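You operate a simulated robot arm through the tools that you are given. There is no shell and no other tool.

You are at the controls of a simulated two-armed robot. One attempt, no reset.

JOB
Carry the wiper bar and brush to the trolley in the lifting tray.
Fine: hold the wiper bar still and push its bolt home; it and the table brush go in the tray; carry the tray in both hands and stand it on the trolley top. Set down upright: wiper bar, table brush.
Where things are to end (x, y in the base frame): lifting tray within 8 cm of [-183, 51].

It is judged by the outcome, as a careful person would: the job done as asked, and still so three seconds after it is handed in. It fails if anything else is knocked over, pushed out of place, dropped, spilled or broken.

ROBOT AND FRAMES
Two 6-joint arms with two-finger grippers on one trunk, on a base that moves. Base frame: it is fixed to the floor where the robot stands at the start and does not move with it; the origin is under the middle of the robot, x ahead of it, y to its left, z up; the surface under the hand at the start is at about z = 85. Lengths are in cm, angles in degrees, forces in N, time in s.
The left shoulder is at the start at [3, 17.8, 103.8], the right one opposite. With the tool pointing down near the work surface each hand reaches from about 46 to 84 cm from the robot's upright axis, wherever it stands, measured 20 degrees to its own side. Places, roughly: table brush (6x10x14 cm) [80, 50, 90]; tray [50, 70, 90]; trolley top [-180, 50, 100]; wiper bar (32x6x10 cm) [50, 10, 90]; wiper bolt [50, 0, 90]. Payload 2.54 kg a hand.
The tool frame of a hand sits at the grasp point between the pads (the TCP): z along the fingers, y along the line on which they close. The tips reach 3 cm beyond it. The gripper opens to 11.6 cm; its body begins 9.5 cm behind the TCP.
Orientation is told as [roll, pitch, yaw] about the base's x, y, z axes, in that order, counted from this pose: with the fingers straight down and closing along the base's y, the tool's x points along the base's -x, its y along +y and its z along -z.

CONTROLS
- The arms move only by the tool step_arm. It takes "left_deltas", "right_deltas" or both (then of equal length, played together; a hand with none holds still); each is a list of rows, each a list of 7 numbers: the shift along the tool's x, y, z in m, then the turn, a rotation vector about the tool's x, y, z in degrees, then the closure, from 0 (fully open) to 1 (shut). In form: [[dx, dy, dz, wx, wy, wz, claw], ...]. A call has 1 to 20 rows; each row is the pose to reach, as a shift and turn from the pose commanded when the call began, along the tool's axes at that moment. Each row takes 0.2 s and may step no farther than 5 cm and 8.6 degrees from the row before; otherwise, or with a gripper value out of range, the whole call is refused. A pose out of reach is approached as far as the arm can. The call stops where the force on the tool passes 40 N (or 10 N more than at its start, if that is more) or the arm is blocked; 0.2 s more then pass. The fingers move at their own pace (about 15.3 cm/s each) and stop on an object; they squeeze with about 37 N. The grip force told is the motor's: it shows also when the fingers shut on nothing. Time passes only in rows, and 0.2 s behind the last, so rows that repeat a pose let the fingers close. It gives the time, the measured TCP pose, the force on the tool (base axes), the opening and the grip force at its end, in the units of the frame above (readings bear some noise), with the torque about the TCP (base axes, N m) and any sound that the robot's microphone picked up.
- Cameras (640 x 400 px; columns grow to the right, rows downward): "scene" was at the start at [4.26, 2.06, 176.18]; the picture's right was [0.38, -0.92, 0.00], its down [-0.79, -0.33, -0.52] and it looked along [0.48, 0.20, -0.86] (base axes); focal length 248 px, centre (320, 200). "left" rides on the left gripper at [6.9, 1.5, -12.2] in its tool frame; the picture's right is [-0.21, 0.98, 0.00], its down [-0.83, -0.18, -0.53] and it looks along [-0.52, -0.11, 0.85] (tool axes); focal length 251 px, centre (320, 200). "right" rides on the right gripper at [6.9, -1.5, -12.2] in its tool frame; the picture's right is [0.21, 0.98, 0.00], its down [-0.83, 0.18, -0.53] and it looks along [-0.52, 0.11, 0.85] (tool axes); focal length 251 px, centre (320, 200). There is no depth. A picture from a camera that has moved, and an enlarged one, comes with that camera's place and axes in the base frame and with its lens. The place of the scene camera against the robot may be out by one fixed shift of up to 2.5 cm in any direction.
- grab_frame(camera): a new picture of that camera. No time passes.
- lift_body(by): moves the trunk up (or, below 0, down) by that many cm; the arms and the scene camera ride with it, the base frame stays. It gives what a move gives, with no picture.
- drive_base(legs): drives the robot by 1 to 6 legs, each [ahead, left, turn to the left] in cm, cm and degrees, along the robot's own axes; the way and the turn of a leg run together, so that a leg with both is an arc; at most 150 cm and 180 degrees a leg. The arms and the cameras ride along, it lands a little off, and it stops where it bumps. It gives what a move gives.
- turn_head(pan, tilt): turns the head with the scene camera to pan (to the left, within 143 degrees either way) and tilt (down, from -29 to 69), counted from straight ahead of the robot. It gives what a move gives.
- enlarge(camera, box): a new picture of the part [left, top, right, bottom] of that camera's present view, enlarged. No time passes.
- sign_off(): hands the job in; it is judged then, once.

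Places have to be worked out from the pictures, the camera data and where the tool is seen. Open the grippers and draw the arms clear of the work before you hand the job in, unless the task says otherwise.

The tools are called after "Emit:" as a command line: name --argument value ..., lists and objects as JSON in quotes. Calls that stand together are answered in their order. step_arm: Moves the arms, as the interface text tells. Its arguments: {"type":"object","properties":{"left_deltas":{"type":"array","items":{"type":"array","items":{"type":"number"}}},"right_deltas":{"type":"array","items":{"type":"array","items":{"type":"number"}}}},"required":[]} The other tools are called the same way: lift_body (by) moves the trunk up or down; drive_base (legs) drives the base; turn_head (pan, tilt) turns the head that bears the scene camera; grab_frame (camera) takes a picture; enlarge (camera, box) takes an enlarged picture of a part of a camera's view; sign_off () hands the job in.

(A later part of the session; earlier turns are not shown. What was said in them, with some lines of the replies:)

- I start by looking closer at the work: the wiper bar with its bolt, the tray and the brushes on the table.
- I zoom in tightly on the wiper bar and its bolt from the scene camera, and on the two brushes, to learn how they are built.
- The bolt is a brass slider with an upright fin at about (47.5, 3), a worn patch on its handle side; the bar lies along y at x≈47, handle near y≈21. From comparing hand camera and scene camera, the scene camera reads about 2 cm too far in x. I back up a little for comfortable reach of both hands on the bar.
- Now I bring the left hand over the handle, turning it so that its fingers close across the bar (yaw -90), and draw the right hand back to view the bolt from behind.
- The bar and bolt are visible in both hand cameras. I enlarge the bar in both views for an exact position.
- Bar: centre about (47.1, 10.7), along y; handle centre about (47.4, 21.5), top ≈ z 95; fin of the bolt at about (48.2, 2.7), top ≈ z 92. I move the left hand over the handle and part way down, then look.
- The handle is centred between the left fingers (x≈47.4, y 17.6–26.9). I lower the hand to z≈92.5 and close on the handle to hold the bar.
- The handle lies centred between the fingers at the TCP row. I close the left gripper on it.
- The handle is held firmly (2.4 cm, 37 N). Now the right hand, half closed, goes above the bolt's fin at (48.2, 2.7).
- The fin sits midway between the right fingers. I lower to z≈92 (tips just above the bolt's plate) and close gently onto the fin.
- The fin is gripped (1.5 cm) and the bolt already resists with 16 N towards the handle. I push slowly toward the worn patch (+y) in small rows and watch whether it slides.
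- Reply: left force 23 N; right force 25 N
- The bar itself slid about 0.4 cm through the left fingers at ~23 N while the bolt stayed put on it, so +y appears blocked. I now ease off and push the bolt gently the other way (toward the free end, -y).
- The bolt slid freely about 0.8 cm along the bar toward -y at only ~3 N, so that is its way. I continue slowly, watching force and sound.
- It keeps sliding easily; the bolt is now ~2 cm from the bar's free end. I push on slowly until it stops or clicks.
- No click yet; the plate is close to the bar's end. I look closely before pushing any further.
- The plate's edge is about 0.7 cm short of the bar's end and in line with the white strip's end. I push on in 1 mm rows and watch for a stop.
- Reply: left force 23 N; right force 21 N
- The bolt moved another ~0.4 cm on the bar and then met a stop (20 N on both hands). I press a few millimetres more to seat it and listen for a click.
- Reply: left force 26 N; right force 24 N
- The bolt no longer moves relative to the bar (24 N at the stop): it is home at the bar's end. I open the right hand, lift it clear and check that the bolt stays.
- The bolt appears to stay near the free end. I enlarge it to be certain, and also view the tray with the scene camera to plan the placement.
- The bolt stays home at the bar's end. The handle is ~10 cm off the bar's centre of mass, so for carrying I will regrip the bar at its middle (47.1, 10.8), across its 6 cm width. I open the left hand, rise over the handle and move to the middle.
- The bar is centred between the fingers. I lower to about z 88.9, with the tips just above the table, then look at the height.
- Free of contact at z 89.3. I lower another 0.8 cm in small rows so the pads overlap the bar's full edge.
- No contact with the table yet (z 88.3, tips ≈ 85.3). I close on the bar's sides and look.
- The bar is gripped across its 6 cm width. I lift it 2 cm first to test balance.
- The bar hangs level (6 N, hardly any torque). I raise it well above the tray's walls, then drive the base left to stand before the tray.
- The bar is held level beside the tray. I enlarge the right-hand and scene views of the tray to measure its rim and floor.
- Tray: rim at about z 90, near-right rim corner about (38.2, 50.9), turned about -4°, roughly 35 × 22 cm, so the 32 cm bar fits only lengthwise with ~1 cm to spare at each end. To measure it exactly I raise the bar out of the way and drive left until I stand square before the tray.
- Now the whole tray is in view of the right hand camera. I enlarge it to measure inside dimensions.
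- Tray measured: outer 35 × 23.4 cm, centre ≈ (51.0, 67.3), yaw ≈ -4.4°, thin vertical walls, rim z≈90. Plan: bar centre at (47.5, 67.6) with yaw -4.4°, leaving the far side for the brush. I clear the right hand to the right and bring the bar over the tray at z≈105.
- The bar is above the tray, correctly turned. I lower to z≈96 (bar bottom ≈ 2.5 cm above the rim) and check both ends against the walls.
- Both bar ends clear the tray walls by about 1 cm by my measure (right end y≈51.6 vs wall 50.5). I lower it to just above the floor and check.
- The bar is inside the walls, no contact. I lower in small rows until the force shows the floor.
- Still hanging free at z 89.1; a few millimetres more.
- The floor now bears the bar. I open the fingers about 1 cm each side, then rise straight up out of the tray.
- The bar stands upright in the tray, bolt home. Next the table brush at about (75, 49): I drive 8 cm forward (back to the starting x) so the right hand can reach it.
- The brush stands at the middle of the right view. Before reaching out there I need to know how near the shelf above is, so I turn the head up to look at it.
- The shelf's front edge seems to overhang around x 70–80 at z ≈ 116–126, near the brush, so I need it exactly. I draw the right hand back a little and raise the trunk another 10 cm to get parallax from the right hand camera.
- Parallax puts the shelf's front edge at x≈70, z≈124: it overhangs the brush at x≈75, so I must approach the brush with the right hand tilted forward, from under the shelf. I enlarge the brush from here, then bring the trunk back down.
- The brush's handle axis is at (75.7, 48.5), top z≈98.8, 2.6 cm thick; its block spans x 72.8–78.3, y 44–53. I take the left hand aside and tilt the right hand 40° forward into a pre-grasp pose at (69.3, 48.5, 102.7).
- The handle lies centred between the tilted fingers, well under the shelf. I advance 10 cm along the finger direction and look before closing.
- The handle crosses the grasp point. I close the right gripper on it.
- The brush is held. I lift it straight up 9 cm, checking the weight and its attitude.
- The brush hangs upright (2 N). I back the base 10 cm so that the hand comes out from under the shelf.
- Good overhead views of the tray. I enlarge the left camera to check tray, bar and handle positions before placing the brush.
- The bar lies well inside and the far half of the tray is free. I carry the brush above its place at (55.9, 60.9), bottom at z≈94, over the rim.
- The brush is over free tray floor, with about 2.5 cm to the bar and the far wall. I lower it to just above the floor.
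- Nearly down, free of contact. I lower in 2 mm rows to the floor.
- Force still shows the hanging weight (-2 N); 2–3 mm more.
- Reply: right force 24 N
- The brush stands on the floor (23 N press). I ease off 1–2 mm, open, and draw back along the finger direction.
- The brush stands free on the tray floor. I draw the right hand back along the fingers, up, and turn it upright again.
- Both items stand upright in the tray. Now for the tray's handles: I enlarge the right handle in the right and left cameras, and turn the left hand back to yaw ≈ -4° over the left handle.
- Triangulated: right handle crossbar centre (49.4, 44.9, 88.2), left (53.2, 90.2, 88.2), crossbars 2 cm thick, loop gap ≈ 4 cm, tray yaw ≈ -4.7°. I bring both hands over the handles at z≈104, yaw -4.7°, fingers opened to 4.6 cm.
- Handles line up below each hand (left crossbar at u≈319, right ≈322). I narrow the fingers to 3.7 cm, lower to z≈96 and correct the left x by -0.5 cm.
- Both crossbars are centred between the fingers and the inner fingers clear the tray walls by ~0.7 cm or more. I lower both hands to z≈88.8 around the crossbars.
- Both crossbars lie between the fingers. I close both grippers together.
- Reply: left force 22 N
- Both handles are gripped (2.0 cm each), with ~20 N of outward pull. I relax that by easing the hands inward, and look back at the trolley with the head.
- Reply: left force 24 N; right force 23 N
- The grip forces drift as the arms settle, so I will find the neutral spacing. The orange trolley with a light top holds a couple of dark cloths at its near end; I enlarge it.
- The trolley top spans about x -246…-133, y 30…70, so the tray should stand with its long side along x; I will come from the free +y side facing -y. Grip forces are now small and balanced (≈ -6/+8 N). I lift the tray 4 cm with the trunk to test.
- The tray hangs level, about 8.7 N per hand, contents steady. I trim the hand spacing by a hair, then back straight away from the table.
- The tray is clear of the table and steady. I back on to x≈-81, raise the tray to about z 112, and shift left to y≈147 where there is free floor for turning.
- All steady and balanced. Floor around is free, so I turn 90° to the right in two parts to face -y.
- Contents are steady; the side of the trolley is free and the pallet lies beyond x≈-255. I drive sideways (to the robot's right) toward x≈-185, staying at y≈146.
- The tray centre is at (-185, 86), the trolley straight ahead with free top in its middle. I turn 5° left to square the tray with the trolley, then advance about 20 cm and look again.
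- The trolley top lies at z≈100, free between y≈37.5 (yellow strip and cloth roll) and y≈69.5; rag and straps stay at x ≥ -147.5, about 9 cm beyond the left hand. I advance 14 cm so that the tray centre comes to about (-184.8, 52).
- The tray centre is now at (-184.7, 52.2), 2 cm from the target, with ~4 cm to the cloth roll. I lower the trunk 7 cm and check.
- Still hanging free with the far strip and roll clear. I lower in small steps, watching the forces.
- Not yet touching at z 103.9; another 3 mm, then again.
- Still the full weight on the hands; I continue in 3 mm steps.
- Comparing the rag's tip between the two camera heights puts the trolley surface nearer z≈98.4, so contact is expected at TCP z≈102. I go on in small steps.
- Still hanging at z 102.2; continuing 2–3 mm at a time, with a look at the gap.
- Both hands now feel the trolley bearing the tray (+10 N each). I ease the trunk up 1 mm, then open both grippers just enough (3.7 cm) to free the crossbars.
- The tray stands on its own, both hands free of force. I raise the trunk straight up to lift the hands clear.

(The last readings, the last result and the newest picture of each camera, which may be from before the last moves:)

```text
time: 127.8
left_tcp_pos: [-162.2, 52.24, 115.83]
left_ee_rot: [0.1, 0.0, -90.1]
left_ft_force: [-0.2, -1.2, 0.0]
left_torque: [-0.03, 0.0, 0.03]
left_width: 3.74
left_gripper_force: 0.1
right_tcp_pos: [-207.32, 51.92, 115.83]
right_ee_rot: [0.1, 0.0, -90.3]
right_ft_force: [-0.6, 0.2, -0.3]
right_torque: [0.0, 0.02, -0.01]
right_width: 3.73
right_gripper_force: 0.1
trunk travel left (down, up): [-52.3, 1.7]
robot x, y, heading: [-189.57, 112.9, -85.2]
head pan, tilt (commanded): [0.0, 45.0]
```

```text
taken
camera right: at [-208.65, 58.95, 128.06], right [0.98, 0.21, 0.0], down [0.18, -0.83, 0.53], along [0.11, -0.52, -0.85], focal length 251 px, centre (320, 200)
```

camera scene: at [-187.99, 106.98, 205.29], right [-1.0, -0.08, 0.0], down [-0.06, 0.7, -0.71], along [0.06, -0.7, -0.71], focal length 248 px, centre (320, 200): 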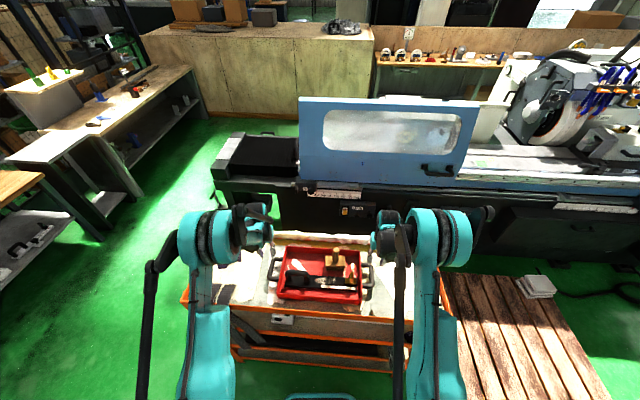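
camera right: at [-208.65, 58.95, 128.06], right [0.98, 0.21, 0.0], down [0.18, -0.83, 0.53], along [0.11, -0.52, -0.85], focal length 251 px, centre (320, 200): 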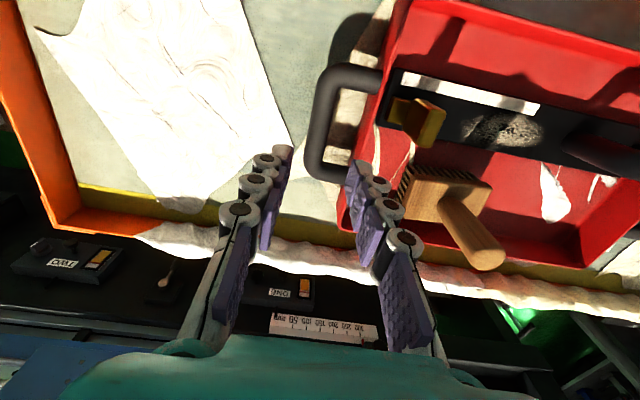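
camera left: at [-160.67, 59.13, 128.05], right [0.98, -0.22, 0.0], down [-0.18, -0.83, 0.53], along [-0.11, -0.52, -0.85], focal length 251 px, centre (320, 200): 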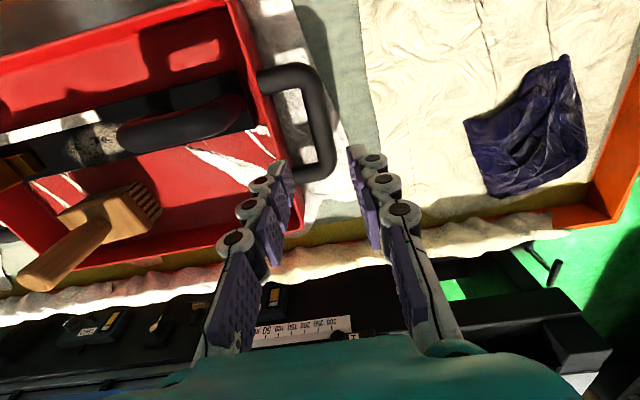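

The hands are clear above; bar and brush stand upright in the tray on the trolley. I back the base away so the arms are clear, and look over the result.

Emit:
drive_base --legs '[[-45, 0, 0]]'

Emit:
step_arm --left_deltas '[[0, 0, 0, 0, 0, 0, 0.4], [0, 0, 0, 0, 0, 0, 0], [0, 0, 0, 0, 0, 0, 0]]' --right_deltas '[[0, 0, 0, 0, 0, 0, 0.4], [0, 0, 0, 0, 0, 0, 0], [0, 0, 0, 0, 0, 0, 0]]'

Emit:
grab_frame --camera "scene"

Emit:
enlarge --camera "scene" --box '[200, 130, 440, 280]'

```text
time: 130.5
left_tcp_pos: [-166.21, 97.46, 115.91]
left_ee_rot: [0.2, 0.0, -90.6]
left_ft_force: [0.1, -0.3, 1.1]
left_torque: [0.01, 0.05, -0.01]
left_width: 3.7
left_gripper_force: 0.0
right_tcp_pos: [-211.36, 97.67, 115.8]
right_ee_rot: [0.0, 0.0, -90.7]
right_ft_force: [-0.6, 0.5, -0.4]
right_torque: [-0.02, 0.01, 0.01]
right_width: 3.72
right_gripper_force: 0.0
trunk travel left (down, up): [-52.3, 1.7]
robot x, y, heading: [-192.93, 158.07, -85.7]
head pan, tilt (commanded): [0.0, 45.0]
```

```text
time: 131.3
left_tcp_pos: [-166.13, 97.53, 116.05]
left_ee_rot: [0.1, -0.1, -90.6]
left_ft_force: [-0.5, -0.5, -0.4]
left_torque: [0.01, -0.01, -0.02]
left_width: 11.57
left_gripper_force: 0.1
right_tcp_pos: [-211.54, 97.76, 115.89]
right_ee_rot: [0.0, 0.1, -90.7]
right_ft_force: [-0.9, -0.4, 0.1]
right_torque: [0.01, -0.01, 0.01]
right_width: 11.61
right_gripper_force: 0.1
trunk travel left (down, up): [-52.3, 1.7]
robot x, y, heading: [-193.15, 158.24, -85.8]
head pan, tilt (commanded): [0.0, 45.0]
```

```text
taken
camera scene: at [-191.63, 152.51, 205.31], right [-1.0, -0.07, 0.0], down [-0.05, 0.71, -0.71], along [0.05, -0.7, -0.71], focal length 248 px, centre (320, 200)
```

scene: 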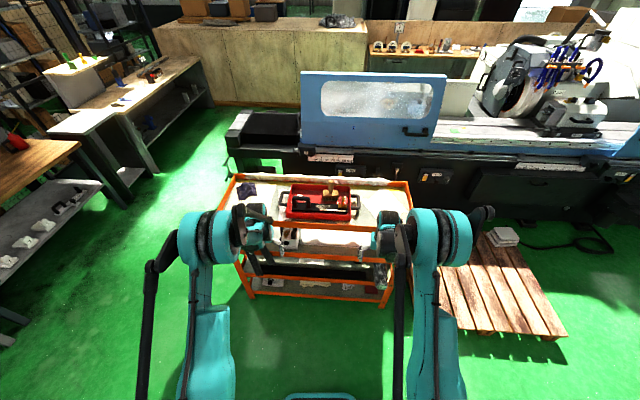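

```text
2.67 times, centred on (320, 205) of scene
camera zoom: at [-191.63, 152.51, 205.31], right [-1.0, -0.07, 0.0], down [-0.05, 0.71, -0.71], along [0.05, -0.7, -0.71], focal length 660 px, centre (320, 187)
```

zoom: 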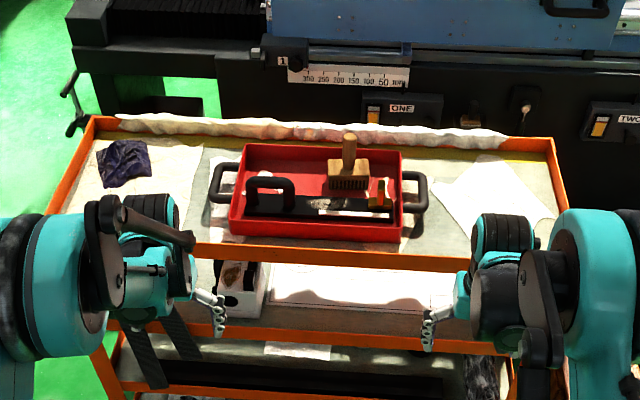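

The tray stands square on the trolley with both items upright; hands are open and clear. One last close look at the bolt and brush before handing in.

Emit:
enlarge --camera "scene" --box '[276, 174, 372, 234]'

Emit:
turn_head --pan 60 --tilt 25

Emit:
grab_frame --camera "scene"

```text
6.67 times, centred on (324, 204) of scene
camera zoom: at [-191.63, 152.51, 205.31], right [-1.0, -0.07, 0.0], down [-0.05, 0.71, -0.71], along [0.05, -0.7, -0.71], focal length 1651 px, centre (293, 173)
```

zoom: 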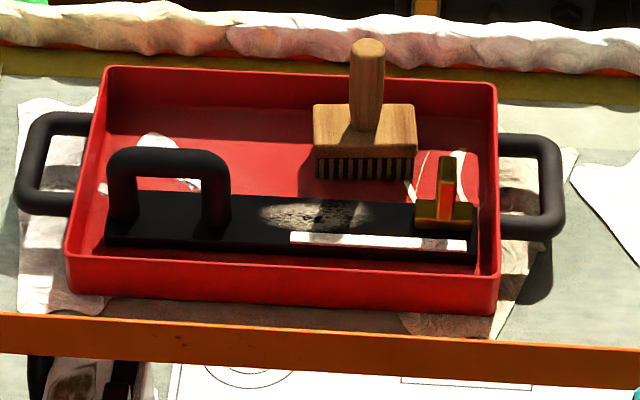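

```text
time: 132.6
left_tcp_pos: [-166.33, 97.42, 115.82]
left_ee_rot: [0.1, 0.0, -90.6]
left_ft_force: [-0.1, 0.1, -0.2]
left_torque: [0.03, -0.02, 0.02]
left_width: 11.6
left_gripper_force: 0.1
right_tcp_pos: [-211.44, 97.54, 115.79]
right_ee_rot: [0.0, 0.0, -90.7]
right_ft_force: [-0.4, 0.3, 0.1]
right_torque: [0.03, -0.03, 0.03]
right_width: 11.61
right_gripper_force: 0.1
trunk travel left (down, up): [-52.3, 1.7]
robot x, y, heading: [-192.67, 158.31, -85.8]
head pan, tilt (commanded): [60.0, 25.0]
```

```text
taken
camera scene: at [-183.94, 156.58, 208.36], right [-0.43, -0.9, 0.0], down [-0.38, 0.18, -0.91], along [0.82, -0.39, -0.42], focal length 248 px, centre (320, 200)
```

scene: 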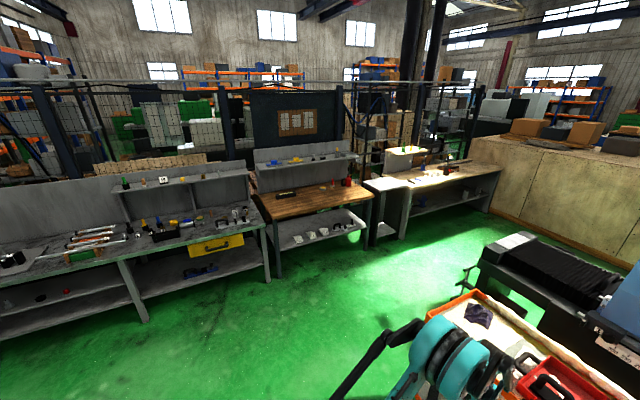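

The bolt sits home at the bar's end, and the bar and brush stand upright in the tray. The tray stands flat on the trolley at about (-184.7, 52.1), roughly 2 cm from the target. The work table is undisturbed, and both grippers are open and clear. I hand the job in.

Emit:
sign_off

```text
The job is handed in.
```

The tray is standing on the trolley with the wiper bar and table brush upright inside it. I have handed the job in; no verdict has come back yet.

- **Bolt:** I pushed it along the bar until it hit a firm stop near the bar's free end. It could not move the other way from where it started. The microphone reported no click, so I judged it home by the stop alone. It was still there in the last close-up.
- **Holding the bar:** While I tested the bolt, the bar slipped a few millimetres through the left hand's grip. I then gripped it at its middle to carry it.
- **Tray position:** Its centre is at about (-184.7, 52.1), roughly 2 cm from the target of (-183, 51).
- **Surroundings:** In the last pictures, the other things on the work table and the rag and cloth roll on the trolley looked undisturbed. The straps at the trolley's corner were partly hidden behind the left arm. The white sheets on the trolley top show through the tray floor in the pictures, but the tray sits level.
- **Robot:** Both grippers are open, and the arms are drawn back clear of the trolley.
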